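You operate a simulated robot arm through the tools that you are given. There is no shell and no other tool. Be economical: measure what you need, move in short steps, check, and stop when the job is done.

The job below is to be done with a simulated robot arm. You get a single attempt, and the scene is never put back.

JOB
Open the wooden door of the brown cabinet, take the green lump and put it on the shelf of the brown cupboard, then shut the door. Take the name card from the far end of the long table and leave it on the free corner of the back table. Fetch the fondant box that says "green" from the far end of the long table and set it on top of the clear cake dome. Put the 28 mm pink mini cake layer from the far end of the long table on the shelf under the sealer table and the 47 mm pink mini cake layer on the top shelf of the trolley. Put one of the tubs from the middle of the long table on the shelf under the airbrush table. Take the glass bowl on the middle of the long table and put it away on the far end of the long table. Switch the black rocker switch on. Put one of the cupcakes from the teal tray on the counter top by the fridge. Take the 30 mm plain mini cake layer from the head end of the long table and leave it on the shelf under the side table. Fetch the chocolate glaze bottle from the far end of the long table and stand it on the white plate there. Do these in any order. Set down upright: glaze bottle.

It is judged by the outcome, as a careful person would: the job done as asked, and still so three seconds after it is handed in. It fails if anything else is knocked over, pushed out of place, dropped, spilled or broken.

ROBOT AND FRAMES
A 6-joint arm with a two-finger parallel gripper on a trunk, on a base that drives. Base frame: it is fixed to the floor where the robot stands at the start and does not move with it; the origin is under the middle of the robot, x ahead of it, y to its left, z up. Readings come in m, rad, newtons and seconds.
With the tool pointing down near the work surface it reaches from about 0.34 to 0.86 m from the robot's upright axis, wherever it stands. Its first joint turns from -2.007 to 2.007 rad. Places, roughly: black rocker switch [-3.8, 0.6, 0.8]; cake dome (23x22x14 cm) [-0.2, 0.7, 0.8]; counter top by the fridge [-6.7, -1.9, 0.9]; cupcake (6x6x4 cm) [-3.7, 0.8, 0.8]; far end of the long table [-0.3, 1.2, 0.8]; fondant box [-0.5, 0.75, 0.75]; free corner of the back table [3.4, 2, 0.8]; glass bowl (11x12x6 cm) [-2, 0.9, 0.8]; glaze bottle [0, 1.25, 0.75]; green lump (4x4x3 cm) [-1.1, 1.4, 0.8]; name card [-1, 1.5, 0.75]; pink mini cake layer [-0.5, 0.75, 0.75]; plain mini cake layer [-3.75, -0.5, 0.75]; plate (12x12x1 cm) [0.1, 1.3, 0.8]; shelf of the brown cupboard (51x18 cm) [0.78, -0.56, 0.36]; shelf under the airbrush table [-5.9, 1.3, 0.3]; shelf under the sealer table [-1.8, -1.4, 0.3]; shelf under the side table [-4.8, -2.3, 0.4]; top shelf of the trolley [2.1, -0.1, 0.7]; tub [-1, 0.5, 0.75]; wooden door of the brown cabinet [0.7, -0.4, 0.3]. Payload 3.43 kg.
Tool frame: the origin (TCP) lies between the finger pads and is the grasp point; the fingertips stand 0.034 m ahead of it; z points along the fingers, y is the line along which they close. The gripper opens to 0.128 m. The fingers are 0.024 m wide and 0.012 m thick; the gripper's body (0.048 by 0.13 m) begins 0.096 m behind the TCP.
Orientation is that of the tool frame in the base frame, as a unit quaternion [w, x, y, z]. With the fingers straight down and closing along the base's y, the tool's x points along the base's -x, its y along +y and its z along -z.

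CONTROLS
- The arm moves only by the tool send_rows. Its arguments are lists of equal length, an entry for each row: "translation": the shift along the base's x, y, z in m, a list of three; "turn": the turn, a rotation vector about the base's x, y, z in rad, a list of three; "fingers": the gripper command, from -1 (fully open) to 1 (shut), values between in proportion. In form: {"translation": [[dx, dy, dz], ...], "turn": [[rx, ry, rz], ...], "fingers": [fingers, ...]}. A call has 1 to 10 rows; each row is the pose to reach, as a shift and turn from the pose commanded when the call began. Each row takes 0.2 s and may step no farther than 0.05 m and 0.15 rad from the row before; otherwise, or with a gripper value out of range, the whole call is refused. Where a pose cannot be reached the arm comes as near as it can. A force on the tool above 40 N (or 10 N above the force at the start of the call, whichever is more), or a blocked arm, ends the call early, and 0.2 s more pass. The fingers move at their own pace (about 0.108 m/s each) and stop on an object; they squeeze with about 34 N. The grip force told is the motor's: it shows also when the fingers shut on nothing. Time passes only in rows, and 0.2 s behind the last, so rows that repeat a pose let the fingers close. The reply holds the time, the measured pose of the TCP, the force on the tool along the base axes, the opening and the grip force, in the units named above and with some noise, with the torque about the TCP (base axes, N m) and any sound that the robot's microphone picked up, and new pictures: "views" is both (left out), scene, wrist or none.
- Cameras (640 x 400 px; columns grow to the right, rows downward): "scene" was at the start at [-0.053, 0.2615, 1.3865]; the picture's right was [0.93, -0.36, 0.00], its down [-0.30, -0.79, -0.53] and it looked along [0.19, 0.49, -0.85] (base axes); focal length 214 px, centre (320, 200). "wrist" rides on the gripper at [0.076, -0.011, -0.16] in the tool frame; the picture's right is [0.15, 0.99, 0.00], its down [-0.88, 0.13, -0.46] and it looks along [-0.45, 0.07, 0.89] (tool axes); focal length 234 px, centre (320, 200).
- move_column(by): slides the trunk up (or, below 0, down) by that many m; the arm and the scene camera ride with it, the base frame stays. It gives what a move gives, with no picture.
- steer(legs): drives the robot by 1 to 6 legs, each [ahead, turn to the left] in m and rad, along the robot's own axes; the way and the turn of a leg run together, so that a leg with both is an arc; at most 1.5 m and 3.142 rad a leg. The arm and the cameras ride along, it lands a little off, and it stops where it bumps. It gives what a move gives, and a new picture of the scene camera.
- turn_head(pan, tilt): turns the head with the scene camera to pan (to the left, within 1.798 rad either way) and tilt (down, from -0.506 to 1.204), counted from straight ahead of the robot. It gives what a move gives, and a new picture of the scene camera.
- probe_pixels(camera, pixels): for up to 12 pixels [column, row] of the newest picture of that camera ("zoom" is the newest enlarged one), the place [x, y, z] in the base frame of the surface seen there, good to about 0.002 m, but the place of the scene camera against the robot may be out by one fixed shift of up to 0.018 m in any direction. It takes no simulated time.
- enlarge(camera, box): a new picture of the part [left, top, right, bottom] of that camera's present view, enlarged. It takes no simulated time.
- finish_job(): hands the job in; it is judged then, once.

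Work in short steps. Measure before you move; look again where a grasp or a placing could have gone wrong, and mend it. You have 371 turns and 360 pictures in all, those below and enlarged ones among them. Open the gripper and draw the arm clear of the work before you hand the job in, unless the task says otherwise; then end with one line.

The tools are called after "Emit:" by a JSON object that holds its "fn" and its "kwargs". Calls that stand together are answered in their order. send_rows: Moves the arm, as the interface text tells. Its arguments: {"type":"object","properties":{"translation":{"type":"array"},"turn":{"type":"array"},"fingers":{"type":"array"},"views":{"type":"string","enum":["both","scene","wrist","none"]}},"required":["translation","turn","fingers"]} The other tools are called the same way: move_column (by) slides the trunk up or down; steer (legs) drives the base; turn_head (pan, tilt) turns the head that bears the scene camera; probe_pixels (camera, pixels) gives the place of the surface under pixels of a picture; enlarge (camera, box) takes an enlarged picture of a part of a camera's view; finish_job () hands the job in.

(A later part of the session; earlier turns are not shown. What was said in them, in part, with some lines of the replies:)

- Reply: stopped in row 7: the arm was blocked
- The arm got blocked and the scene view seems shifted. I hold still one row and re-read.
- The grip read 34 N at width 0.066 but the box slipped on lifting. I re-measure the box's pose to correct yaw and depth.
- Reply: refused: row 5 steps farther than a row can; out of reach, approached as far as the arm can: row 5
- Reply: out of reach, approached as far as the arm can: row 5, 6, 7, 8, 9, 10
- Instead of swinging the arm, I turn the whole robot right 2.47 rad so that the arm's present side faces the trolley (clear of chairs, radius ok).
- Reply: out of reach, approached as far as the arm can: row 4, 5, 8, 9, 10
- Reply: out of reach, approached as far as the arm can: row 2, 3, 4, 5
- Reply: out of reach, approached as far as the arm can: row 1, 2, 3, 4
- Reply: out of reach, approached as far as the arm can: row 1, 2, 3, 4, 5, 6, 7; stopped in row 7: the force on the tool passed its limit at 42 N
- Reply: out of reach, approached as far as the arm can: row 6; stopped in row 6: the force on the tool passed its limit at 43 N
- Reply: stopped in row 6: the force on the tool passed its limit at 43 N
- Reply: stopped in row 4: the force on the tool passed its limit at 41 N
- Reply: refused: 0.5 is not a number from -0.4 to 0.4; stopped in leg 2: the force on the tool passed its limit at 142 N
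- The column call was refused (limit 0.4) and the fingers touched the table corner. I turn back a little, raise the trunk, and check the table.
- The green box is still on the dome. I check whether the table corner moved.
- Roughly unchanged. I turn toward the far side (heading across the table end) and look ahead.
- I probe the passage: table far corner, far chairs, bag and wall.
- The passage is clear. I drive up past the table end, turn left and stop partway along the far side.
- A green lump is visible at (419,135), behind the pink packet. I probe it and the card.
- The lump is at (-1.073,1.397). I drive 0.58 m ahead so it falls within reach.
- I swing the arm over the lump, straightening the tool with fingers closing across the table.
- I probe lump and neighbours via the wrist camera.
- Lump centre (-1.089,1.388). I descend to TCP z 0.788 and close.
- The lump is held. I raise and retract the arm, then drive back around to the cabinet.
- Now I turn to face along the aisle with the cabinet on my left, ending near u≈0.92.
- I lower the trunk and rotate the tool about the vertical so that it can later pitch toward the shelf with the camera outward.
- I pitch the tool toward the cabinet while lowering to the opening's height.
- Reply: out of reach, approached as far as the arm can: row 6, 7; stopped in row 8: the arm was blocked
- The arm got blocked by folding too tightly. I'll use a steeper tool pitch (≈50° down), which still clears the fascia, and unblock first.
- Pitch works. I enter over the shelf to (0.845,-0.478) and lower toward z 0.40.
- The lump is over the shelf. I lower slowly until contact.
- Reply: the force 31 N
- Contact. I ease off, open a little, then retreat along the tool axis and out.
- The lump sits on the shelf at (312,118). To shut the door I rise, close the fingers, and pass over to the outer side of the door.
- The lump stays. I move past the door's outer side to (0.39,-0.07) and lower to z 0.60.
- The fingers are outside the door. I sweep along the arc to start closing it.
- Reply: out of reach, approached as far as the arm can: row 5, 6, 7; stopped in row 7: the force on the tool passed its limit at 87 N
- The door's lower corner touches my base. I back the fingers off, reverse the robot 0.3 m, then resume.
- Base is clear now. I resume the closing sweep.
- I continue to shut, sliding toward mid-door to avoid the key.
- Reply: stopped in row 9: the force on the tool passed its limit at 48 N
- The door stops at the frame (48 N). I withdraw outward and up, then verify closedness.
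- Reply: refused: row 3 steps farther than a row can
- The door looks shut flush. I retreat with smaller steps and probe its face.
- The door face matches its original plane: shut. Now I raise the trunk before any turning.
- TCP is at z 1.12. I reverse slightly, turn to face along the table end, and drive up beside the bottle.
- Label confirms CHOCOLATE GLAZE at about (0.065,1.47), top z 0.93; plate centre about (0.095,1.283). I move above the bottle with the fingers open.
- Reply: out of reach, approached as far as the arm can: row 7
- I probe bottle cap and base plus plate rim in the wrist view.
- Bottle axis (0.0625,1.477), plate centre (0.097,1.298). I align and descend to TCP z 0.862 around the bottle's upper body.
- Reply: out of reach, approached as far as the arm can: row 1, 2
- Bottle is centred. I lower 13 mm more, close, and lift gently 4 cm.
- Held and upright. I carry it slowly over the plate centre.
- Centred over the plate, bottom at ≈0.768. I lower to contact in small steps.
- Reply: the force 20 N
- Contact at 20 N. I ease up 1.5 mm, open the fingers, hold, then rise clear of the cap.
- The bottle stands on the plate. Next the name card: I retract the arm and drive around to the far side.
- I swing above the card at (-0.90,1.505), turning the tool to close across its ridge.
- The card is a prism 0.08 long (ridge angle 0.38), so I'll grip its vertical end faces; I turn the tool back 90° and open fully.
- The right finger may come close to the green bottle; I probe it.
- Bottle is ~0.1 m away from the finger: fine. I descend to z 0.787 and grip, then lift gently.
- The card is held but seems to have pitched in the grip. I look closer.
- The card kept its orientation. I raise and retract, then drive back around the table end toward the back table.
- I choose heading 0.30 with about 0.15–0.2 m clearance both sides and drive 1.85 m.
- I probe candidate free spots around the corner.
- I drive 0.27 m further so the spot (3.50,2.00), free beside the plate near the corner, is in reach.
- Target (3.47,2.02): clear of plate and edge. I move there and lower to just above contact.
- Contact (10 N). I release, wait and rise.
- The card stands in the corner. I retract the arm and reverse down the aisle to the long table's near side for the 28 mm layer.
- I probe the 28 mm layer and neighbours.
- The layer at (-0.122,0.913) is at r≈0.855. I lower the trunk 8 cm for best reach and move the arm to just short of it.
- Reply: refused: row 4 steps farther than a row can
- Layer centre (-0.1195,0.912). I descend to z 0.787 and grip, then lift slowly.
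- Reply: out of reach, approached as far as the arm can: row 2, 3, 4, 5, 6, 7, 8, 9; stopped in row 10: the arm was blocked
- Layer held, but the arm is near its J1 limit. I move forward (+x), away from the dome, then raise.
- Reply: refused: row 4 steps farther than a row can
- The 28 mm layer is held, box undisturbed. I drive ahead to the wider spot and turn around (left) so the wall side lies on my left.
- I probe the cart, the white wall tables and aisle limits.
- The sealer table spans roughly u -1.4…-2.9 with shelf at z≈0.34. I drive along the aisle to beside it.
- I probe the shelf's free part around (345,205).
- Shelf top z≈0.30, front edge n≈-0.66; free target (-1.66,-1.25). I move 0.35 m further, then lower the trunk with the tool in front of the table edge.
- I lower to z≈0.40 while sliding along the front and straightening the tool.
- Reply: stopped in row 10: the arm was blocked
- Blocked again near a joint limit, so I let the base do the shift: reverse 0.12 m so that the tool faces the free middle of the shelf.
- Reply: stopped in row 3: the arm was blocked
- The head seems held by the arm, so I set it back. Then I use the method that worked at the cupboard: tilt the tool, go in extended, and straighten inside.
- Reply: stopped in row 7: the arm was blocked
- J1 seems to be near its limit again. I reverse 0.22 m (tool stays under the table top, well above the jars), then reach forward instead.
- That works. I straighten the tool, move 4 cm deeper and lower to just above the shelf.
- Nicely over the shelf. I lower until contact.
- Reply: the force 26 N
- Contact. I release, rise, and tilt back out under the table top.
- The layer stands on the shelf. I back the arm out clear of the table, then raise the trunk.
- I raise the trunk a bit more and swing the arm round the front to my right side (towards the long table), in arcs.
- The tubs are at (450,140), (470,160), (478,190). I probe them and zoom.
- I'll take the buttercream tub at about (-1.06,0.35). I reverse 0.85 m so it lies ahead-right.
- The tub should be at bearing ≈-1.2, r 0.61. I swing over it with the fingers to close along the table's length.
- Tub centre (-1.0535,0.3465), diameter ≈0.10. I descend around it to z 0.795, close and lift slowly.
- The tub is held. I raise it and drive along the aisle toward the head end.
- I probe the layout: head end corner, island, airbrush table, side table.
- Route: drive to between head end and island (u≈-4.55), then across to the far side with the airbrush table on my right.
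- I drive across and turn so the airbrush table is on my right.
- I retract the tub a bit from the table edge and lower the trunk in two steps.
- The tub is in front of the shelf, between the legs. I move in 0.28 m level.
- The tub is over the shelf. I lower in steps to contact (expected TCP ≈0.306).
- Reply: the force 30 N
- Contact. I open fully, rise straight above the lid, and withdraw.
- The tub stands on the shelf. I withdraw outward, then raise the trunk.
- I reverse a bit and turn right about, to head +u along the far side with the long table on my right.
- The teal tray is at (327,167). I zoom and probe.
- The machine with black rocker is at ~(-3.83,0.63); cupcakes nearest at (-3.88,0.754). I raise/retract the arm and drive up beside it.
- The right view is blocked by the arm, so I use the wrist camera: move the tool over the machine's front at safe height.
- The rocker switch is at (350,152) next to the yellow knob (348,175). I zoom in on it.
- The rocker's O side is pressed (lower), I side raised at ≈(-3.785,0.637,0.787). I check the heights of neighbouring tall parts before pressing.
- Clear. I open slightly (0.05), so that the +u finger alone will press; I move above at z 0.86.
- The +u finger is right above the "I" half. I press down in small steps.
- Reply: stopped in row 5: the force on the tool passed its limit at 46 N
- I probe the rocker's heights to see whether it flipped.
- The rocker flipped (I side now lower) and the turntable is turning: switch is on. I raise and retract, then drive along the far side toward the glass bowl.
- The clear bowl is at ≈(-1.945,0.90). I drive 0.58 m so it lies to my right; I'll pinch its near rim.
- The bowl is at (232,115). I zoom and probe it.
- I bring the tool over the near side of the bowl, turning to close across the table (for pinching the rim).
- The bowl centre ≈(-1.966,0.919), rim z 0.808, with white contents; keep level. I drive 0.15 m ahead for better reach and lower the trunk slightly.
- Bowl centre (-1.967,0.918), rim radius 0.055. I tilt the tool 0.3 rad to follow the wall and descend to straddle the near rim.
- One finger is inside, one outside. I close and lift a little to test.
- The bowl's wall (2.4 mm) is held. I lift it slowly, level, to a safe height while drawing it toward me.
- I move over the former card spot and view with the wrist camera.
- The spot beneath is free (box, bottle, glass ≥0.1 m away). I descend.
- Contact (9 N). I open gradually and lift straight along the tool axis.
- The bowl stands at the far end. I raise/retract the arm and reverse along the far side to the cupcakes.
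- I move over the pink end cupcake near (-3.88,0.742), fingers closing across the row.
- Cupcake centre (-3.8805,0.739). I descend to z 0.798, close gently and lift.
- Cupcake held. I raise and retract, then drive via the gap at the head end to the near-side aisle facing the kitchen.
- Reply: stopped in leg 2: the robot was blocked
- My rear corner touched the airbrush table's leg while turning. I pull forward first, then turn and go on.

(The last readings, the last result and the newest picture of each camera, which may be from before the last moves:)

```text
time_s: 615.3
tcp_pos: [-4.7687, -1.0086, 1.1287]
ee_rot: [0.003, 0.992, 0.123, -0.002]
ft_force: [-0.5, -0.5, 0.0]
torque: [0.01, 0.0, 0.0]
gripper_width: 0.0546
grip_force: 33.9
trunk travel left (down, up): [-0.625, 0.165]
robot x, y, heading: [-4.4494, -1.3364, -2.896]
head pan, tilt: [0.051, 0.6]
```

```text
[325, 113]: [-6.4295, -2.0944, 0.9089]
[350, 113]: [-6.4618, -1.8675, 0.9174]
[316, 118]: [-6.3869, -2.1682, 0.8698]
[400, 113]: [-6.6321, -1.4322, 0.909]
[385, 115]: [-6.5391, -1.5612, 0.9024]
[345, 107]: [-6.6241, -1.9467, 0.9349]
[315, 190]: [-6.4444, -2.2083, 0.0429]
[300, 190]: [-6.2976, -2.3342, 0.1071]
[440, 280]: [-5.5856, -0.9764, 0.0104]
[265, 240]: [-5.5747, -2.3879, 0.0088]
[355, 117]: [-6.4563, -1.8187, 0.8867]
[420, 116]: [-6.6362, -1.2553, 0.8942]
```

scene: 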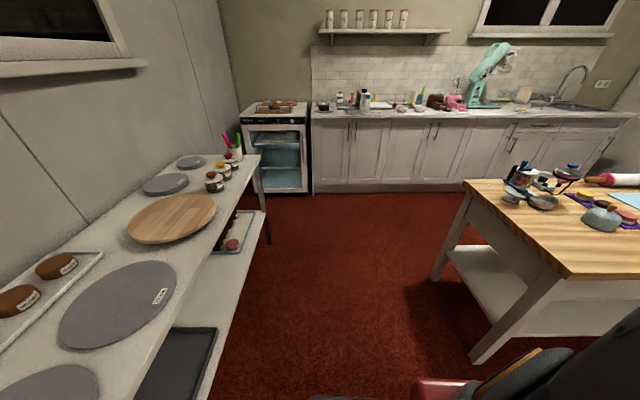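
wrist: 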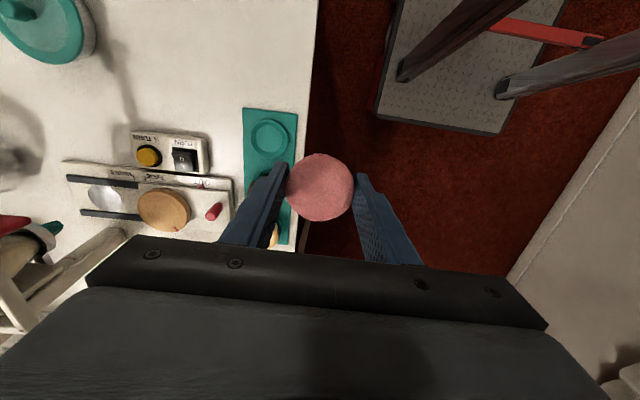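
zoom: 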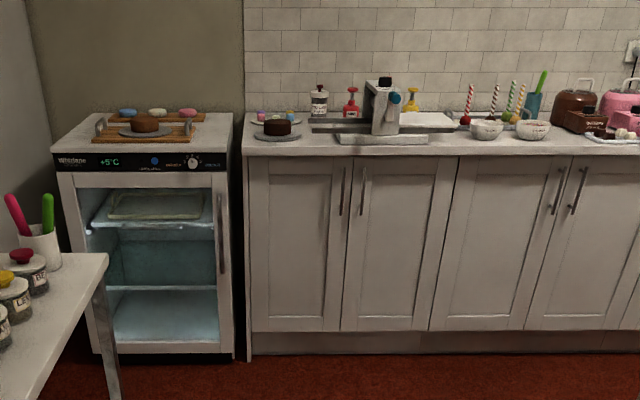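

I drive closer along the corridor (1.3 m) to inspect the counter.

Emit:
{"fn": "steer", "kwargs": {"legs": [[0, 0.04], [1.3, 0]]}}

Emit:
{"fn": "turn_head", "kwargs": {"pan": 0.0, "tilt": 0.75}}

```text
time_s: 622.3
tcp_pos: [-6.0445, -1.3709, 1.13]
ee_rot: [0.003, 0.991, 0.131, -0.001]
ft_force: [0.3, -0.2, -0.9]
torque: [0.04, 0.02, 0.01]
gripper_width: 0.0545
grip_force: 33.9
trunk travel left (down, up): [-0.625, 0.165]
robot x, y, heading: [-5.7202, -1.6967, -2.878]
head pan, tilt: [0.051, 0.6]
```

scene: 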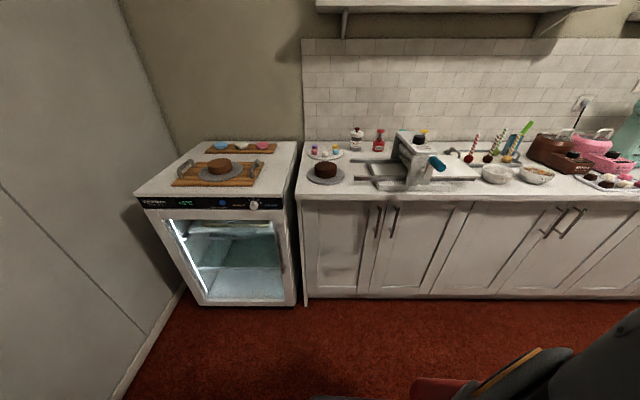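

```text
time_s: 623.0
tcp_pos: [-6.0447, -1.3707, 1.1289]
ee_rot: [0.003, 0.991, 0.132, -0.002]
ft_force: [0.1, -0.1, -0.8]
torque: [0.0, -0.01, 0.01]
gripper_width: 0.0546
grip_force: 34.1
trunk travel left (down, up): [-0.625, 0.165]
robot x, y, heading: [-5.7203, -1.6954, -2.876]
head pan, tilt: [0.0, 0.75]
```

scene: 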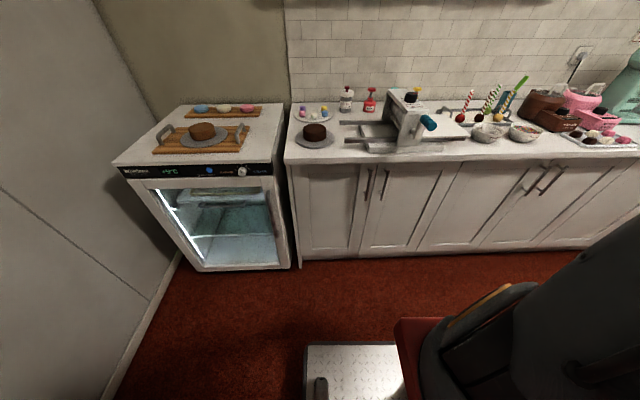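

Emit:
{"fn": "enlarge", "kwargs": {"camera": "scene", "box": [280, 75, 520, 185]}}

Emit:
{"fn": "probe_pixels", "kwargs": {"camera": "scene", "pixels": [[345, 155], [350, 120], [455, 135], [315, 140], [362, 152], [430, 150], [300, 158], [342, 135], [335, 110], [460, 145], [485, 152], [450, 112]]}}

```text
2.67 times, centred on (400, 130) of scene
```

zoom: 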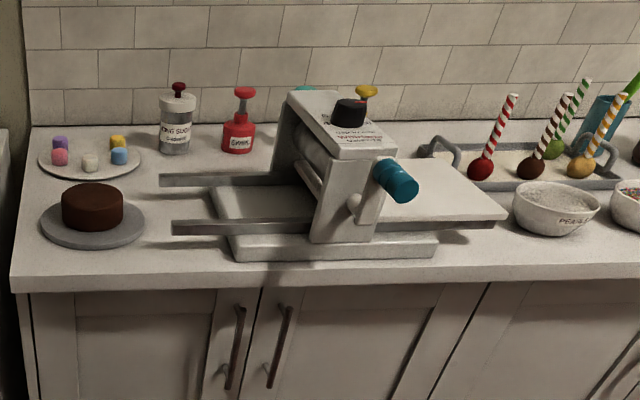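

```text
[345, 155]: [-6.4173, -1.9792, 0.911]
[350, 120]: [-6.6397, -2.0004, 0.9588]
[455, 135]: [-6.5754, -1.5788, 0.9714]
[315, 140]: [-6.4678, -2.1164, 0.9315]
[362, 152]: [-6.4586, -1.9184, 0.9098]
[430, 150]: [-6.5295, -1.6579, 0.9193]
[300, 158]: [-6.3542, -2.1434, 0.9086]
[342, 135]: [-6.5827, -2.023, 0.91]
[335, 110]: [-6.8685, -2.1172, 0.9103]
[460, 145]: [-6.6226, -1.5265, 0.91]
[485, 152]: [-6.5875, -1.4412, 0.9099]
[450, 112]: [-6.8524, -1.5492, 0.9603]
```

The counter top is z≈0.90; a free spot lies front-left between the cake plate and the sheeter at ≈(-6.434,-1.986). I swing the arm toward it.

Emit:
{"fn": "send_rows", "kwargs": {"translation": [[-0.02, -0.043, 0], [-0.04, -0.086, 0], [-0.06, -0.129, 0], [-0.08, -0.172, 0], [-0.1, -0.215, 0], [-0.12, -0.258, 0], [-0.14, -0.301, 0], [-0.16, -0.344, 0], [-0.18, -0.387, 0], [-0.2, -0.43, 0]], "turn": [[0, 0, 0], [0, 0, 0], [0, 0, 0], [0, 0, 0], [0, 0, 0], [0, 0, 0], [0, 0, 0], [0, 0, 0], [0, 0, 0], [0, 0, 0]], "fingers": [1, 1, 1, 1, 1, 1, 1, 1, 1, 1], "views": "none"}}

Emit:
{"fn": "send_rows", "kwargs": {"translation": [[-0.025, -0.035, 0], [-0.055, -0.07, 0], [-0.09, -0.1, 0], [-0.125, -0.13, -0.01], [-0.155, -0.155, -0.03], [-0.175, -0.175, -0.06], [-0.187, -0.185, -0.09]], "turn": [[0, 0, 0], [0, 0, 0], [0, 0, 0], [0, 0, 0], [0, 0, 0], [0, 0, 0], [0, 0, 0]], "fingers": [1, 1, 1, 1, 1, 1, 1], "views": "both"}}

```text
time_s: 625.2
tcp_pos: [-6.2461, -1.8007, 1.13]
ee_rot: [0.003, 0.991, 0.133, -0.001]
ft_force: [-0.5, 1.1, -0.4]
torque: [-0.06, 0.04, 0.01]
gripper_width: 0.0546
grip_force: 34.5
trunk travel left (down, up): [-0.625, 0.165]
robot x, y, heading: [-5.7201, -1.6938, -2.877]
head pan, tilt: [0.0, 0.75]
```

```text
time_s: 626.8
tcp_pos: [-6.4334, -1.9879, 1.0374]
ee_rot: [0.004, 0.991, 0.132, -0.002]
ft_force: [1.8, 0.4, 0.2]
torque: [-0.02, 0.07, -0.02]
gripper_width: 0.0545
grip_force: 34.3
trunk travel left (down, up): [-0.625, 0.165]
robot x, y, heading: [-5.7229, -1.6963, -2.882]
head pan, tilt: [0.0, 0.75]
```

scene: 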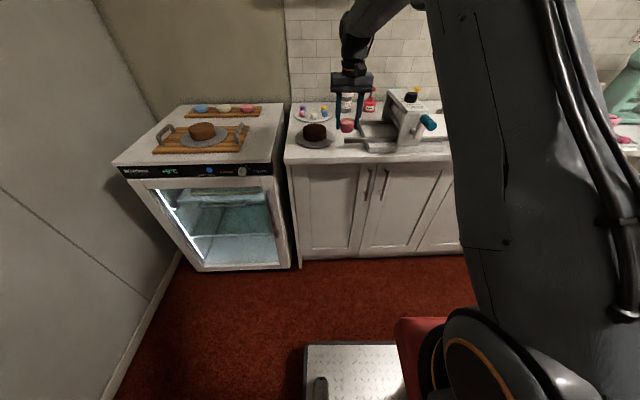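
wrist: 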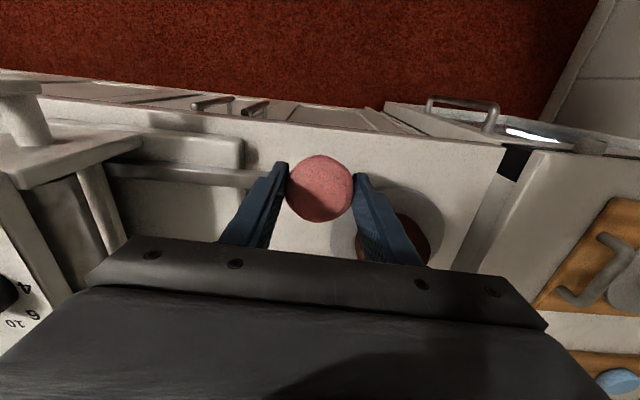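

Emit:
{"fn": "enlarge", "kwargs": {"camera": "wrist", "box": [200, 110, 460, 270]}}

Emit:
{"fn": "probe_pixels", "kwargs": {"camera": "wrist", "pixels": [[275, 178], [268, 170], [320, 150], [360, 185], [385, 190], [310, 135], [235, 165], [443, 215], [340, 145], [280, 150], [330, 240]]}}

```text
2.46 times, centred on (330, 190) of wrist
```

zoom: 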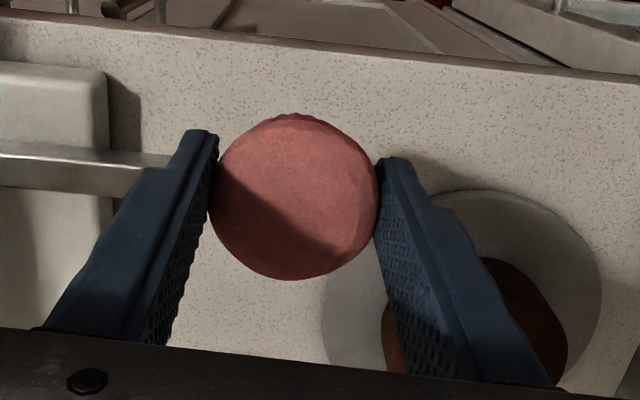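

```text
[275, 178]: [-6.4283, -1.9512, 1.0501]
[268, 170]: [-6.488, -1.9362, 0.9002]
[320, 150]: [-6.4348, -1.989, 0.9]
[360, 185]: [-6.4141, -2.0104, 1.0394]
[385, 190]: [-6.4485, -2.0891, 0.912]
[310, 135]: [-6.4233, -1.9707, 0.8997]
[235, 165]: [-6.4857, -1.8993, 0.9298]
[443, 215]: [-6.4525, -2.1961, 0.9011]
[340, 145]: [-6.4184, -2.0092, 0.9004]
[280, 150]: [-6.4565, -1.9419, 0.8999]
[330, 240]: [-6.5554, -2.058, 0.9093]
```

The counter directly below is free; rail end and plate are ≥2 cm from the fingers. I lower to contact.

Emit:
{"fn": "send_rows", "kwargs": {"translation": [[0, 0, -0.03], [0, 0, -0.06], [0, 0, -0.08], [0, 0, -0.088], [0, 0, -0.092], [0, 0, -0.095], [0, 0, -0.098], [0, 0, -0.1]], "turn": [[0, 0, 0], [0, 0, 0], [0, 0, 0], [0, 0, 0], [0, 0, 0], [0, 0, 0], [0, 0, 0], [0, 0, 0]], "fingers": [1, 1, 1, 1, 1, 1, 1, 1], "views": "none"}}

```text
time_s: 628.6
tcp_pos: [-6.4311, -1.9861, 0.9417]
ee_rot: [0.003, 0.991, 0.131, -0.003]
ft_force: [22.5, 6.2, 19.6]
torque: [0.13, -0.39, -0.04]
gripper_width: 0.0546
grip_force: 34.2
trunk travel left (down, up): [-0.625, 0.165]
robot x, y, heading: [-5.7234, -1.6948, -2.877]
head pan, tilt: [0.0, 0.75]
```

Emit:
{"fn": "send_rows", "kwargs": {"translation": [[0, 0, 0.003], [0, 0, 0.003], [0, 0, 0.003], [0, 0, 0.003], [0, 0, 0.03], [0, 0, 0.07], [0.02, 0.005, 0.11], [0.05, 0.012, 0.14]], "turn": [[0, 0, 0], [0, 0, 0], [0, 0, 0], [0, 0, 0], [0, 0, 0], [0, 0, 0], [0, 0, 0], [0, 0, 0]], "fingers": [0.9, -0.1, -0.35, -0.35, -0.35, -0.35, -0.35, -0.35], "views": "wrist"}}

```text
time_s: 630.4
tcp_pos: [-6.3827, -1.9711, 1.0782]
ee_rot: [0.003, 0.991, 0.133, 0.0]
ft_force: [0.4, 0.5, -1.0]
torque: [0.03, -0.08, 0.03]
gripper_width: 0.0866
grip_force: 0.0
trunk travel left (down, up): [-0.625, 0.165]
robot x, y, heading: [-5.7242, -1.6946, -2.876]
head pan, tilt: [0.0, 0.75]
```

wrist: 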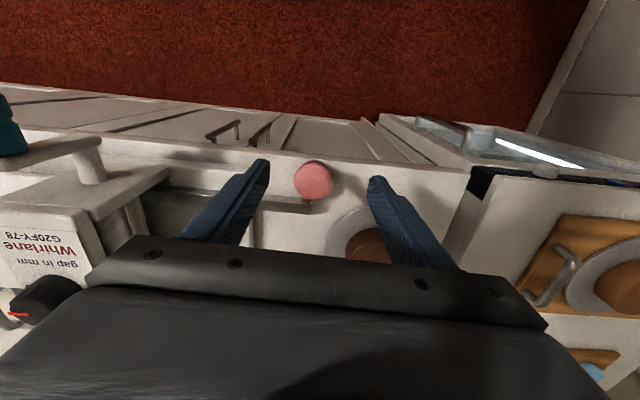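

The cupcake stands on the counter. Finally the plain layer: I retract the arm and reverse to beside the head end.

Emit:
{"fn": "send_rows", "kwargs": {"translation": [[0.04, 0.015, 0.01], [0.085, 0.03, 0.02], [0.13, 0.05, 0.03], [0.17, 0.07, 0.03], [0.21, 0.09, 0.03]], "turn": [[0, 0, 0], [0, 0, 0], [0, 0, 0], [0, 0, 0], [0, 0, 0]], "fingers": [-0.35, -0.35, -0.35, -0.35, -0.35], "views": "none"}}

Emit:
{"fn": "steer", "kwargs": {"legs": [[0, 0.02], [-1.3, 0], [-1.1, 0]]}}

Emit:
{"fn": "turn_head", "kwargs": {"pan": -0.8, "tilt": 0.8}}

```text
refused: row 3 steps farther than a row can; nothing moved
```

```text
time_s: 642.4
tcp_pos: [-4.0907, -1.3347, 1.0782]
ee_rot: [0.003, 0.992, 0.126, -0.002]
ft_force: [-0.6, 0.7, 0.0]
torque: [-0.02, 0.03, 0.01]
gripper_width: 0.0866
grip_force: 0.1
trunk travel left (down, up): [-0.625, 0.165]
robot x, y, heading: [-3.428, -1.0644, -2.89]
head pan, tilt: [0.0, 0.75]
```

scene: 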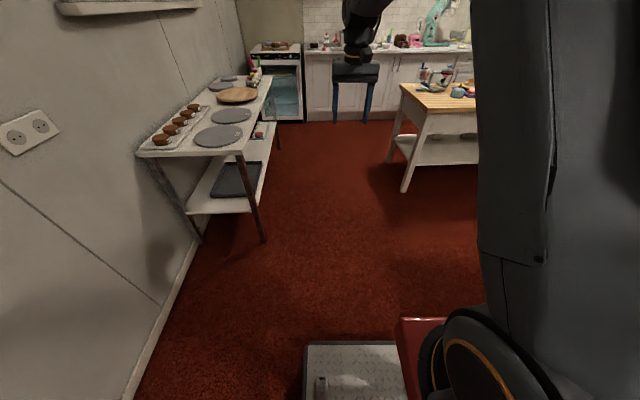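

```text
time_s: 643.6
tcp_pos: [-4.0928, -1.3351, 1.079]
ee_rot: [0.003, 0.992, 0.125, -0.002]
ft_force: [-1.1, -0.1, -0.3]
torque: [0.03, -0.02, 0.01]
gripper_width: 0.0863
grip_force: 0.0
trunk travel left (down, up): [-0.625, 0.165]
robot x, y, heading: [-3.4278, -1.0655, -2.894]
head pan, tilt: [-0.799, 0.799]
```

scene: 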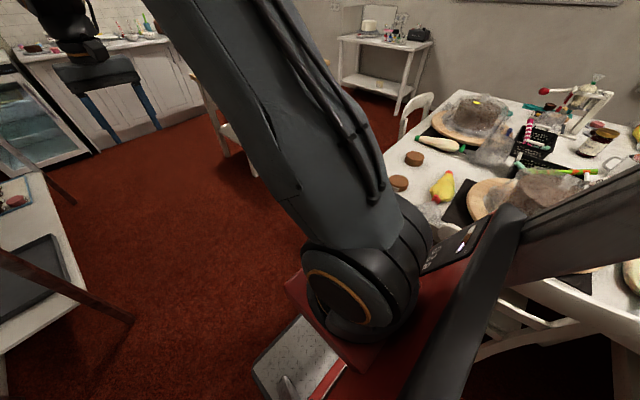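

Plain layers at (415,157) and (399,182). I zoom and probe.

Emit:
{"fn": "enlarge", "kwargs": {"camera": "scene", "box": [370, 130, 480, 210]}}

Emit:
{"fn": "probe_pixels", "kwargs": {"camera": "scene", "pixels": [[415, 155], [399, 179], [405, 185], [442, 185], [440, 143], [395, 195]]}}

```text
5.00 times, centred on (425, 170) of scene
```

zoom: 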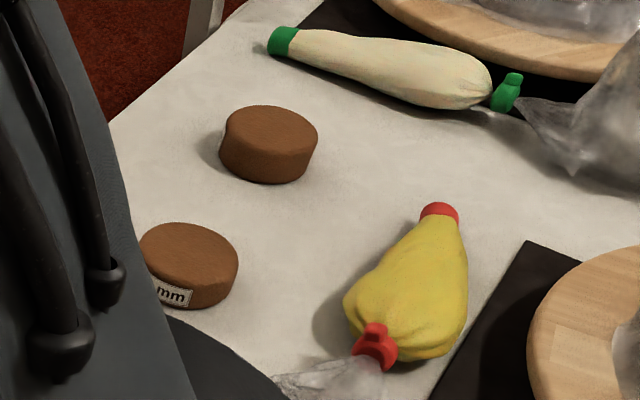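

```text
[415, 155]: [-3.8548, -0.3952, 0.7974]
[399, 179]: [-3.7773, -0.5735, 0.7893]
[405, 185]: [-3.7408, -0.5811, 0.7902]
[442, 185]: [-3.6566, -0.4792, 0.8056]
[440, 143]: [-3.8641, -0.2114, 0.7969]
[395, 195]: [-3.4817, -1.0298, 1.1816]
```

By height B (-3.775,-0.575) is ≈30 mm and A ≈38 mm; I'll verify by wrist camera. I swing the arm over to B.

Emit:
{"fn": "send_rows", "kwargs": {"translation": [[0.0187, 0.0437, 0], [0.0374, 0.0874, 0], [0.0561, 0.1311, 0], [0.0748, 0.1748, 0], [0.0935, 0.2185, 0], [0.1122, 0.2622, 0], [0.1309, 0.3059, 0], [0.1496, 0.3496, 0], [0.1683, 0.3933, 0], [0.187, 0.437, 0]], "turn": [[0, 0, 0], [0, 0, 0], [0, 0, 0], [0, 0, 0], [0, 0, 0], [0, 0, 0], [0, 0, 0], [0, 0, 0], [0, 0, 0], [0, 0, 0]], "fingers": [-1, -1, -1, -1, -1, -1, -1, -1, -1, -1], "views": "none"}}

Emit:
{"fn": "send_rows", "kwargs": {"translation": [[0.0187, 0.0437, 0], [0.0374, 0.0874, 0], [0.0561, 0.1311, 0], [0.0748, 0.1748, -0.01], [0.0935, 0.2185, -0.02], [0.1122, 0.2622, -0.03], [0.13, 0.3, -0.05]], "turn": [[0, 0, 0], [0, 0, 0], [0, 0, 0], [0, 0, 0], [0, 0, 0], [0, 0, 0], [0, 0, 0]], "fingers": [-1, -1, -1, -1, -1, -1, -1], "views": "wrist"}}

```text
time_s: 645.8
tcp_pos: [-3.9083, -0.8991, 1.0756]
ee_rot: [0.002, 0.992, 0.127, -0.002]
ft_force: [-0.3, 0.3, -0.5]
torque: [0.02, -0.02, -0.02]
gripper_width: 0.1277
grip_force: 0.1
trunk travel left (down, up): [-0.625, 0.165]
robot x, y, heading: [-3.4258, -1.0657, -2.898]
head pan, tilt: [-0.799, 0.799]
```

```text
time_s: 647.4
tcp_pos: [-3.7737, -0.5983, 1.0281]
ee_rot: [0.001, 0.992, 0.127, -0.001]
ft_force: [-1.5, -0.1, 0.1]
torque: [0.07, -0.07, 0.01]
gripper_width: 0.1279
grip_force: 0.1
trunk travel left (down, up): [-0.625, 0.165]
robot x, y, heading: [-3.4254, -1.0667, -2.892]
head pan, tilt: [-0.799, 0.799]
```

wrist: 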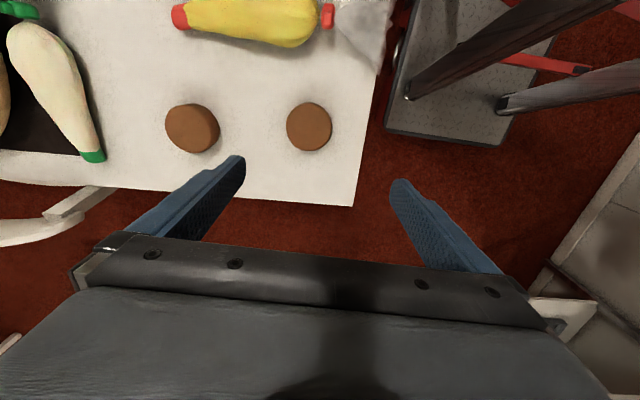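

Emit:
{"fn": "probe_pixels", "kwargs": {"camera": "wrist", "pixels": [[309, 127], [288, 127], [331, 127], [309, 104], [309, 150], [192, 127], [250, 120], [345, 150]]}}

Emit:
{"fn": "enlarge", "kwargs": {"camera": "wrist", "box": [150, 80, 350, 180]}}

```text
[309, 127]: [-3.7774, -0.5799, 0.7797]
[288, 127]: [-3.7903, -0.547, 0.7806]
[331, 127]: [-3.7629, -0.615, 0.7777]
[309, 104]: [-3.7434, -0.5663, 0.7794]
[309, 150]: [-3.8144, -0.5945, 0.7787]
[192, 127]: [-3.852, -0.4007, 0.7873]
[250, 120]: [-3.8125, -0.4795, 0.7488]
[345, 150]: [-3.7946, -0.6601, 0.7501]
```

```text
3.20 times, centred on (250, 130) of wrist
```

zoom: 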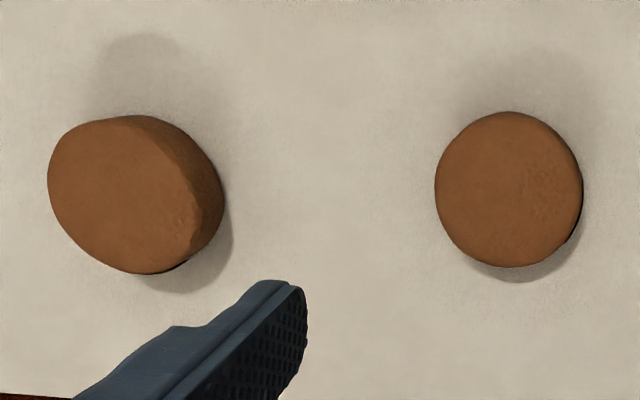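

B is 30 mm high (top 0.7797 over 0.75). I descend on it, grip and lift slowly.

Emit:
{"fn": "send_rows", "kwargs": {"translation": [[-0.004, 0.0175, -0.04], [-0.004, 0.0175, -0.085], [-0.004, 0.0175, -0.13], [-0.004, 0.0175, -0.175], [-0.004, 0.0175, -0.21], [-0.004, 0.0175, -0.232], [-0.004, 0.0175, -0.241], [-0.004, 0.0175, -0.241], [-0.004, 0.0175, -0.241], [-0.004, 0.0175, -0.241]], "turn": [[0, 0, 0], [0, 0, 0], [0, 0, 0], [0, 0, 0], [0, 0, 0], [0, 0, 0], [0, 0, 0], [0, 0, 0], [0, 0, 0], [0, 0, 0]], "fingers": [-1, -1, -1, -1, -1, -1, -1, 1, 1, 1], "views": "none"}}

Emit:
{"fn": "send_rows", "kwargs": {"translation": [[0, 0, 0], [0, 0, 0.005], [0, 0, 0.015], [0, 0, 0.03], [0, 0, 0.05], [0, 0, 0.075], [0, -0.01, 0.105], [0, -0.02, 0.14], [0, -0.04, 0.18], [0, -0.06, 0.22]], "turn": [[0, 0, 0], [0, 0, 0], [0, 0, 0], [0, 0, 0], [0, 0, 0], [0, 0, 0], [0, 0, 0], [0, 0, 0], [0, 0, 0], [0, 0, 0]], "fingers": [1, 1, 1, 1, 1, 1, 1, 1, 1, 1], "views": "both"}}

```text
time_s: 649.6
tcp_pos: [-3.7781, -0.5809, 0.7875]
ee_rot: [0.003, 0.992, 0.126, -0.001]
ft_force: [-1.6, 0.1, -0.1]
torque: [-0.01, 0.03, 0.01]
gripper_width: 0.0783
grip_force: 34.3
trunk travel left (down, up): [-0.625, 0.165]
robot x, y, heading: [-3.4291, -1.0653, -2.893]
head pan, tilt: [-0.799, 0.799]
```

```text
time_s: 651.8
tcp_pos: [-3.7774, -0.6424, 1.007]
ee_rot: [0.003, 0.992, 0.126, -0.001]
ft_force: [-1.1, 0.7, -0.8]
torque: [-0.07, 0.02, 0.02]
gripper_width: 0.0784
grip_force: 34.0
trunk travel left (down, up): [-0.625, 0.165]
robot x, y, heading: [-3.4281, -1.0636, -2.889]
head pan, tilt: [-0.799, 0.799]
```

scene: 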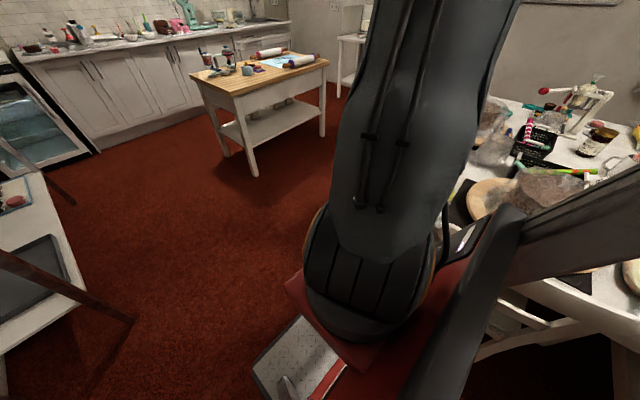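
wrist: 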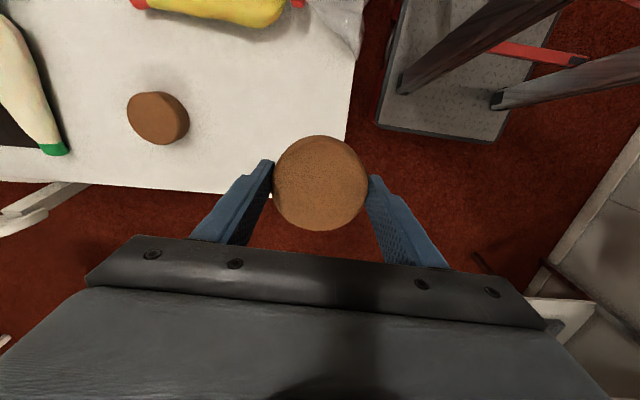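

Held. I raise it, drive to the open area, turn about so the side table lies on my right, and reverse alongside it.

Emit:
{"fn": "send_rows", "kwargs": {"translation": [[0.005, -0.01, 0.03], [0.01, -0.02, 0.06], [0.015, -0.03, 0.09], [0.02, -0.04, 0.12]], "turn": [[0, 0, 0], [0, 0, 0], [0, 0, 0], [0, 0, 0]], "fingers": [1, 1, 1, 1], "views": "none"}}

Emit:
{"fn": "steer", "kwargs": {"legs": [[0, 0.03], [1.0, 0], [0, -1.56], [0, -1.56]]}}

Emit:
{"fn": "turn_head", "kwargs": {"pan": -1.7, "tilt": 0.8}}

```text
time_s: 652.8
tcp_pos: [-3.7583, -0.6806, 1.128]
ee_rot: [0.003, 0.992, 0.126, -0.001]
ft_force: [-0.5, 1.2, -0.3]
torque: [-0.03, 0.01, 0.04]
gripper_width: 0.0782
grip_force: 34.5
trunk travel left (down, up): [-0.625, 0.165]
robot x, y, heading: [-3.4293, -1.0657, -2.893]
head pan, tilt: [-0.799, 0.799]
```

```text
time_s: 665.9
tcp_pos: [-4.0459, -1.7046, 1.1274]
ee_rot: [0.001, -0.162, 0.987, 0.003]
ft_force: [0.5, 0.0, -0.9]
torque: [0.01, 0.0, 0.0]
gripper_width: 0.0783
grip_force: 34.7
trunk travel left (down, up): [-0.625, 0.165]
robot x, y, heading: [-4.4002, -1.3449, 0.325]
head pan, tilt: [-0.799, 0.799]
```

scene: 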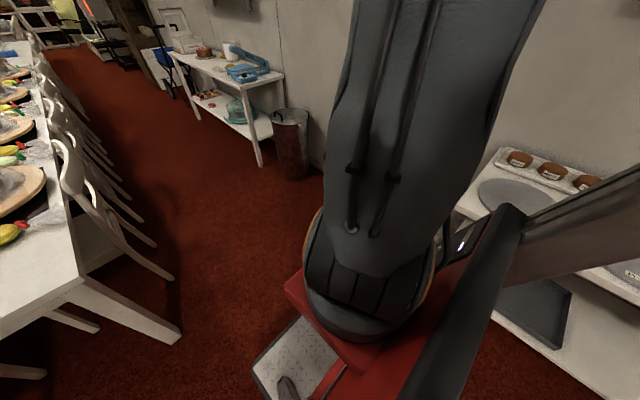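

```text
time_s: 667.1
tcp_pos: [-4.0452, -1.7029, 1.1269]
ee_rot: [0.002, -0.162, 0.987, 0.002]
ft_force: [0.0, 0.1, -0.1]
torque: [0.02, -0.02, 0.02]
gripper_width: 0.0782
grip_force: 33.9
trunk travel left (down, up): [-0.625, 0.165]
robot x, y, heading: [-4.3985, -1.3454, 0.323]
head pan, tilt: [-1.7, 0.799]
```

scene: 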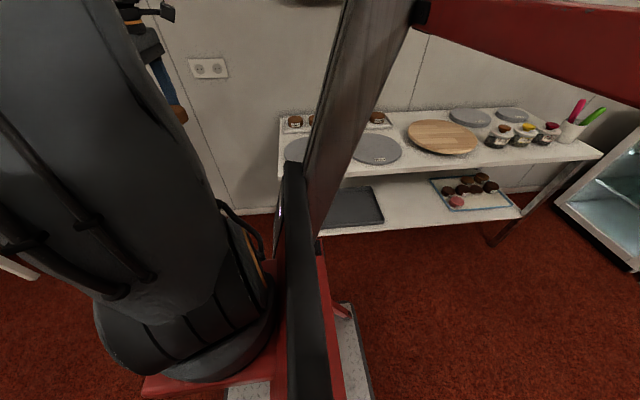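

Free shelf space shows at (410,205) between slate and tray. I probe.

Emit:
{"fn": "probe_pixels", "kwargs": {"camera": "scene", "pixels": [[410, 205], [408, 190], [405, 218], [384, 218], [445, 208], [432, 180], [400, 227], [520, 217], [495, 245], [590, 160], [400, 172], [376, 188]]}}

Emit:
{"fn": "enlarge", "kwargs": {"camera": "scene", "box": [340, 120, 560, 250]}}

```text
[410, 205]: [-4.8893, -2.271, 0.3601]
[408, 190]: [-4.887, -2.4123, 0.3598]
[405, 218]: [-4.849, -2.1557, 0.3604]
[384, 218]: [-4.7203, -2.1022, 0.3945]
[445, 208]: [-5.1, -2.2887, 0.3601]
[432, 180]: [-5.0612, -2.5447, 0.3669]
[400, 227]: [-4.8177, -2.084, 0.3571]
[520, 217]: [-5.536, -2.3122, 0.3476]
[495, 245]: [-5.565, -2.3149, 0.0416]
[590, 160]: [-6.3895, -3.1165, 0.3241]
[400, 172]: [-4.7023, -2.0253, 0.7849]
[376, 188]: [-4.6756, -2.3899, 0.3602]
```

```text
2.91 times, centred on (450, 185) of scene
```

zoom: 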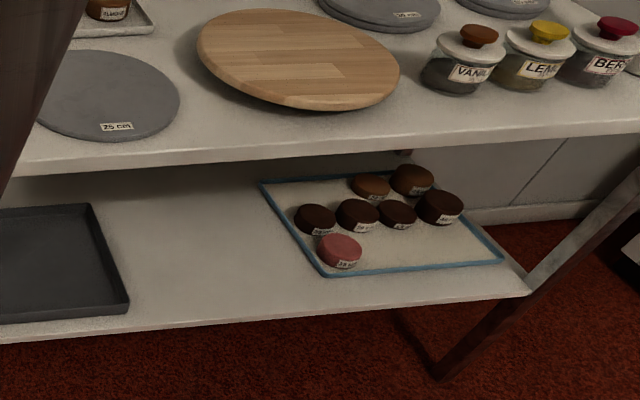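

Target (-4.87,-2.19) on the shelf (z≈0.351). I reverse 0.88 m so it is ahead-right, then lower the trunk with the tool in front of the table.

Emit:
{"fn": "steer", "kwargs": {"legs": [[0, -0.02], [-0.88, 0]]}}

Emit:
{"fn": "send_rows", "kwargs": {"translation": [[-0.01, 0.02, 0], [-0.02, 0.04, 0], [-0.02, 0.04, 0]], "turn": [[0, 0, 0], [0, 0, 0], [0, 0, 0]], "fingers": [1, 1, 1], "views": "wrist"}}

```text
time_s: 672.2
tcp_pos: [-4.9027, -1.9799, 1.1277]
ee_rot: [0.002, -0.153, 0.988, 0.002]
ft_force: [0.0, 0.4, 0.3]
torque: [0.02, -0.01, 0.02]
gripper_width: 0.0782
grip_force: 33.6
trunk travel left (down, up): [-0.625, 0.165]
robot x, y, heading: [-5.2546, -1.6112, 0.302]
head pan, tilt: [-1.7, 0.799]
```

scene: 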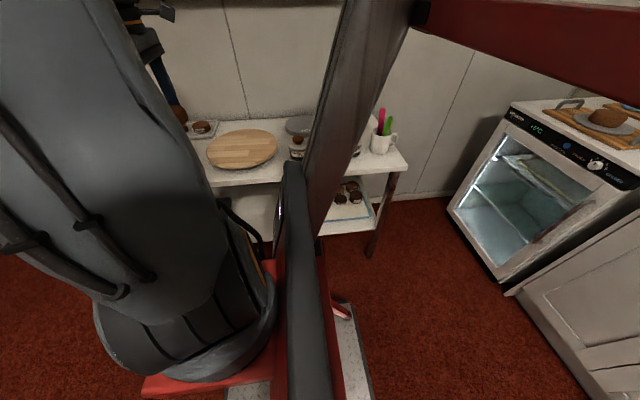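

```text
time_s: 673.0
tcp_pos: [-4.9224, -1.9413, 1.1276]
ee_rot: [0.001, -0.152, 0.988, 0.003]
ft_force: [0.0, -0.2, -0.6]
torque: [-0.04, 0.0, 0.0]
gripper_width: 0.0785
grip_force: 33.8
trunk travel left (down, up): [-0.625, 0.165]
robot x, y, heading: [-5.2557, -1.6172, 0.301]
head pan, tilt: [-1.7, 0.799]
```

wrist: 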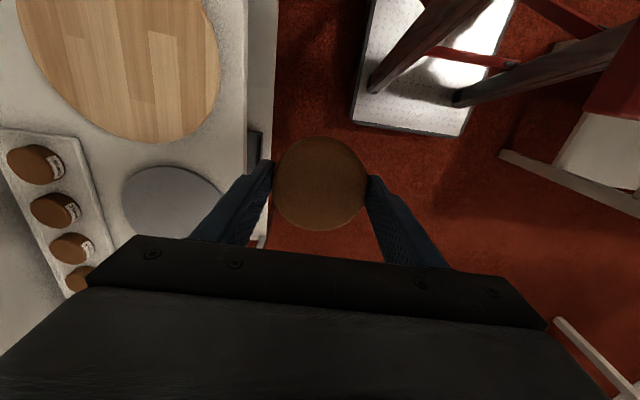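

I check the table's front edge position relative to the fingers.

Emit:
{"fn": "probe_pixels", "kwargs": {"camera": "wrist", "pixels": [[246, 60], [246, 120], [272, 60], [265, 120], [252, 150], [262, 205]]}}

```text
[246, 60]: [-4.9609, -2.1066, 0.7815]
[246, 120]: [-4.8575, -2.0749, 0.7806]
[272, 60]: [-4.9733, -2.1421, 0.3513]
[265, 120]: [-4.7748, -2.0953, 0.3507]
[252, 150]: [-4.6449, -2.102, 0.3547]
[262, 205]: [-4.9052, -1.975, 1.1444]
```

Table edge at n≈-0.60; the tool clears it by 8 cm. I lower the trunk by 0.62 in total.

Emit:
{"fn": "move_column", "kwargs": {"by": -0.4}}

Emit:
{"fn": "move_column", "kwargs": {"by": -0.2}}

Emit:
{"fn": "send_rows", "kwargs": {"translation": [[0, 0, -0.03], [0, 0, -0.06], [0.003, -0.01, -0.075], [0.006, -0.02, -0.075], [0.006, -0.02, -0.075]], "turn": [[-0.07, -0.021, 0], [-0.14, -0.042, 0], [-0.21, -0.063, 0], [-0.26, -0.078, 0], [-0.26, -0.078, 0]], "fingers": [1, 1, 1, 1, 1], "views": "both"}}

```text
time_s: 676.8
tcp_pos: [-4.9253, -1.9384, 0.7271]
ee_rot: [0.002, -0.153, 0.988, 0.003]
ft_force: [0.3, 0.5, -0.6]
torque: [-0.01, -0.03, 0.03]
gripper_width: 0.0784
grip_force: 33.6
trunk travel left (down, up): [-0.225, 0.565]
robot x, y, heading: [-5.2501, -1.6135, 0.306]
head pan, tilt: [-1.7, 0.799]
```

```text
time_s: 679.0
tcp_pos: [-4.9227, -1.9393, 0.5271]
ee_rot: [0.001, -0.153, 0.988, 0.003]
ft_force: [-0.3, 0.4, -0.4]
torque: [0.02, 0.0, 0.0]
gripper_width: 0.0784
grip_force: 34.4
trunk travel left (down, up): [-0.025, 0.765]
robot x, y, heading: [-5.2515, -1.6171, 0.309]
head pan, tilt: [-1.7, 0.799]
```

```text
time_s: 680.2
tcp_pos: [-4.9179, -1.9599, 0.4516]
ee_rot: [0.019, -0.151, 0.979, -0.132]
ft_force: [0.4, -0.3, -1.7]
torque: [0.01, -0.01, 0.01]
gripper_width: 0.0782
grip_force: 33.7
trunk travel left (down, up): [-0.025, 0.765]
robot x, y, heading: [-5.2525, -1.6185, 0.3]
head pan, tilt: [-1.7, 0.799]
```

scene: 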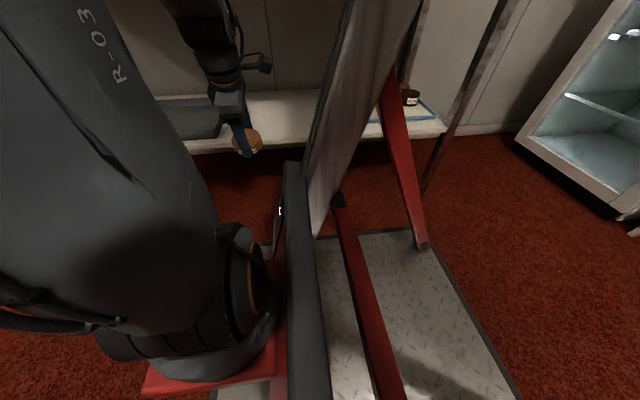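
wrist: 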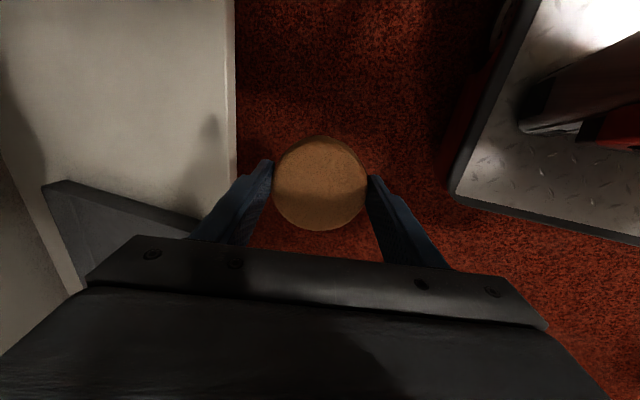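

I probe the slate tray's edge relative to the target.

Emit:
{"fn": "probe_pixels", "kwargs": {"camera": "wrist", "pixels": [[195, 216], [60, 183], [120, 100], [232, 100], [180, 150], [120, 30]]}}

```text
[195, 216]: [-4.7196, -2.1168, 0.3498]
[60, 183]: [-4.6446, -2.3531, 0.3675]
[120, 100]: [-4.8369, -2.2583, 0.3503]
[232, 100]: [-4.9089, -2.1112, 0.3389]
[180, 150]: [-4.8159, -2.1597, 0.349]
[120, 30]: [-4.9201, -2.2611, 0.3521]
```

Slate edge is 0.13 m away from the target line. I tilt a little more, lower to 0.42 and enter.

Emit:
{"fn": "send_rows", "kwargs": {"translation": [[-0.004, -0.001, -0.015], [-0.008, -0.004, -0.028], [0.0, -0.03, -0.03], [0.008, -0.065, -0.03], [0.017, -0.1, -0.03], [0.025, -0.135, -0.03], [0.034, -0.17, -0.03], [0.043, -0.205, -0.03], [0.05, -0.236, -0.03]], "turn": [[-0.07, -0.021, 0], [-0.14, -0.042, 0], [-0.19, -0.057, 0], [-0.19, -0.057, 0], [-0.19, -0.057, 0], [-0.19, -0.057, 0], [-0.19, -0.057, 0], [-0.19, -0.057, 0], [-0.19, -0.057, 0]], "fingers": [1, 1, 1, 1, 1, 1, 1, 1, 1], "views": "both"}}

```text
time_s: 682.2
tcp_pos: [-4.8681, -2.1946, 0.4222]
ee_rot: [0.033, -0.149, 0.962, -0.228]
ft_force: [0.2, 0.6, -0.1]
torque: [0.03, 0.0, -0.03]
gripper_width: 0.0784
grip_force: 34.8
trunk travel left (down, up): [-0.025, 0.765]
robot x, y, heading: [-5.255, -1.6127, 0.303]
head pan, tilt: [-1.7, 0.799]
```

scene: 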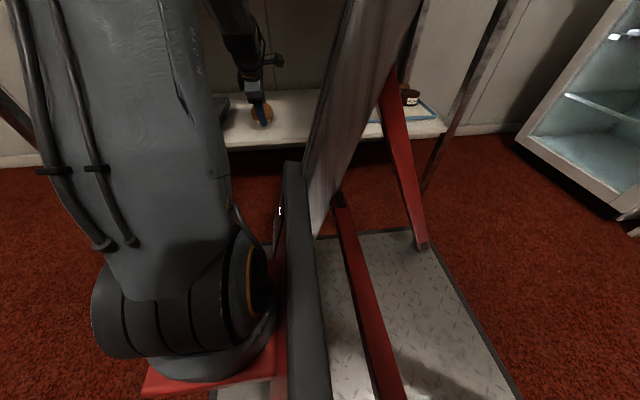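
wrist: 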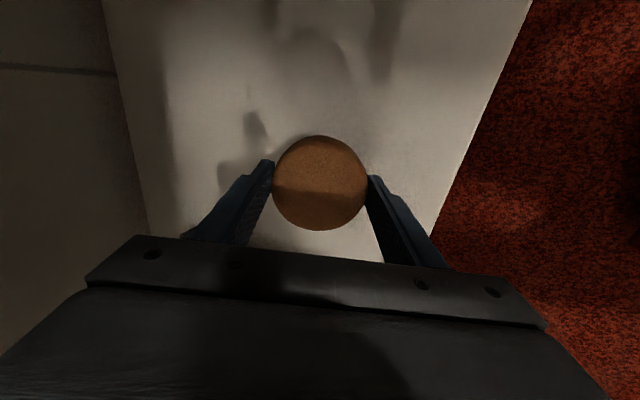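

It is over the shelf. I straighten the tool and lower to near contact.

Emit:
{"fn": "send_rows", "kwargs": {"translation": [[0, 0, -0.003], [0, 0, -0.008], [0.002, -0.006, -0.013], [0.004, -0.012, -0.018], [0.004, -0.012, -0.024], [0.004, -0.012, -0.028]], "turn": [[0.07, 0.021, 0], [0.14, 0.042, 0], [0.21, 0.063, 0], [0.28, 0.084, 0], [0.34, 0.102, 0], [0.38, 0.114, 0]], "fingers": [1, 1, 1, 1, 1, 1], "views": "wrist"}}

Emit:
{"fn": "send_rows", "kwargs": {"translation": [[0, 0, -0.003], [0, 0, -0.006], [0, 0, -0.009], [0, 0, -0.012], [0, 0, -0.014]], "turn": [[0, 0, 0], [0, 0, 0], [0, 0, 0], [0, 0, 0], [0, 0, 0]], "fingers": [1, 1, 1, 1, 1], "views": "none"}}

```text
time_s: 683.6
tcp_pos: [-4.8627, -2.2065, 0.3963]
ee_rot: [0.006, -0.153, 0.988, -0.034]
ft_force: [0.0, 0.2, -0.6]
torque: [0.0, -0.02, -0.01]
gripper_width: 0.0782
grip_force: 34.0
trunk travel left (down, up): [-0.025, 0.765]
robot x, y, heading: [-5.2566, -1.6151, 0.305]
head pan, tilt: [-1.7, 0.799]
```

wrist: 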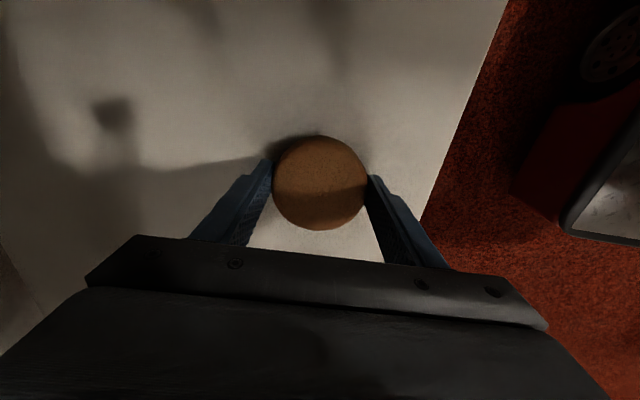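

```text
time_s: 684.6
tcp_pos: [-4.8625, -2.2088, 0.3878]
ee_rot: [0.006, -0.153, 0.988, -0.035]
ft_force: [-3.2, 5.3, 13.0]
torque: [0.65, 0.22, 0.06]
gripper_width: 0.0795
grip_force: 34.0
trunk travel left (down, up): [-0.025, 0.765]
robot x, y, heading: [-5.2575, -1.6172, 0.308]
head pan, tilt: [-1.7, 0.799]
stopped in row 5: the force on the tool passed its limit at 45 N (the readings are from after the stop); the commanded pose is now the measured one
```

Contact. I release, rise, tilt and withdraw from under the top.

Emit:
{"fn": "send_rows", "kwargs": {"translation": [[0, 0, 0.001], [0, 0, 0.001], [0, 0, 0.001], [0, 0, 0.02], [0, 0, 0.045], [-0.003, 0.01, 0.06], [-0.008, 0.03, 0.07], [-0.016, 0.06, 0.075], [-0.026, 0.095, 0.075], [-0.037, 0.13, 0.075]], "turn": [[0, 0, 0], [0, 0, 0], [0, 0, 0], [0, 0, 0], [-0.06, -0.018, 0], [-0.12, -0.036, 0], [-0.19, -0.057, 0], [-0.26, -0.078, 0], [-0.3, -0.09, 0], [-0.3, -0.09, 0]], "fingers": [-0.4, -0.8, -0.8, -0.8, -0.8, -0.8, -0.8, -0.8, -0.8, -0.8], "views": "both"}}

```text
time_s: 686.8
tcp_pos: [-4.9005, -2.0798, 0.4613]
ee_rot: [0.029, -0.15, 0.97, -0.19]
ft_force: [0.1, -0.2, -0.1]
torque: [0.03, 0.03, -0.02]
gripper_width: 0.1152
grip_force: 0.0
trunk travel left (down, up): [-0.025, 0.765]
robot x, y, heading: [-5.2517, -1.6168, 0.308]
head pan, tilt: [-1.7, 0.799]
```

scene: 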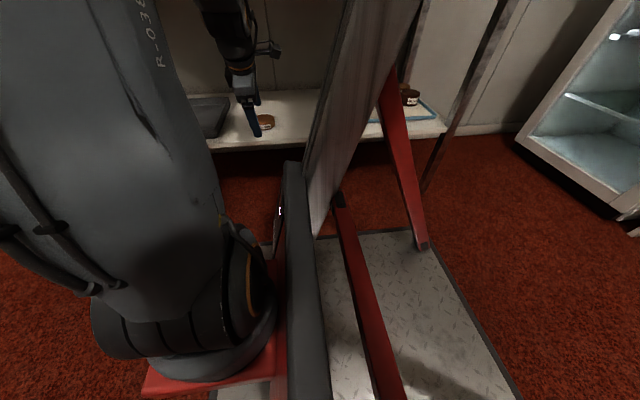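
wrist: 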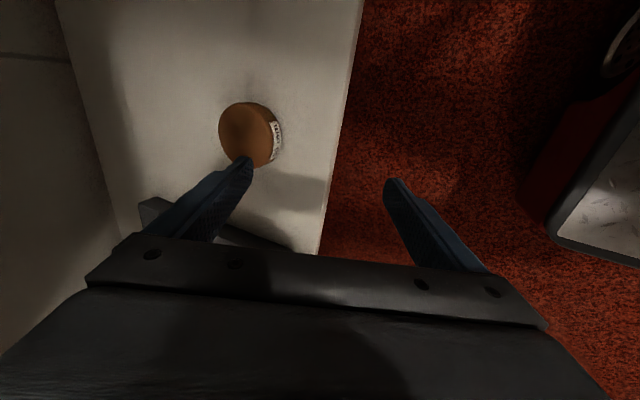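

The layer lies on the shelf. I check its label.

Emit:
{"fn": "enlarge", "kwargs": {"camera": "wrist", "box": [210, 90, 300, 180]}}

Emit:
{"fn": "send_rows", "kwargs": {"translation": [[-0.012, 0.04, 0], [-0.024, 0.08, 0], [-0.036, 0.12, 0], [-0.045, 0.15, 0]], "turn": [[0, 0, 0], [0, 0, 0], [0, 0, 0], [0, 0, 0]], "fingers": [-0.8, -0.8, -0.8, -0.8], "views": "none"}}

```text
4.44 times, centred on (255, 135) of wrist
```

zoom: 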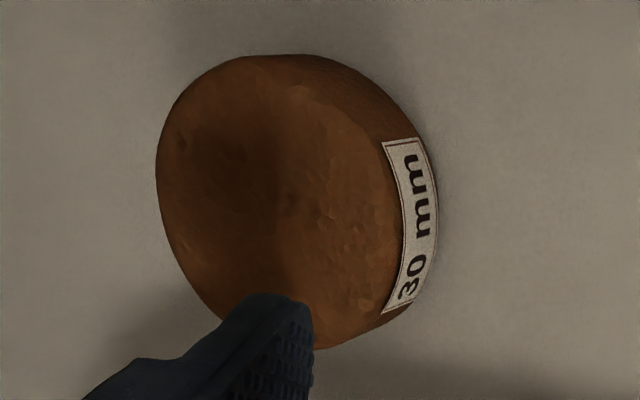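

```text
time_s: 687.8
tcp_pos: [-4.9434, -1.9282, 0.4606]
ee_rot: [0.028, -0.151, 0.97, -0.19]
ft_force: [0.8, 0.2, -0.3]
torque: [0.02, -0.01, 0.0]
gripper_width: 0.1153
grip_force: 0.0
trunk travel left (down, up): [-0.025, 0.765]
robot x, y, heading: [-5.2542, -1.6178, 0.305]
head pan, tilt: [-1.7, 0.799]
```

All placements are done and the arm is clear with the gripper open. I hand the job in.

Emit:
{"fn": "finish_job", "kwargs": {}}

```text
The job is handed in.
```

I did every part of the job as asked and handed it in, with the gripper open and the arm clear. Three contacts happened along the way: my fingers hit the corner of the long table hard, the cabinet door pressed briefly against my base while closing, and my base touched a leg of the airbrush table. As far as I could see, nothing was knocked over or moved out of place.
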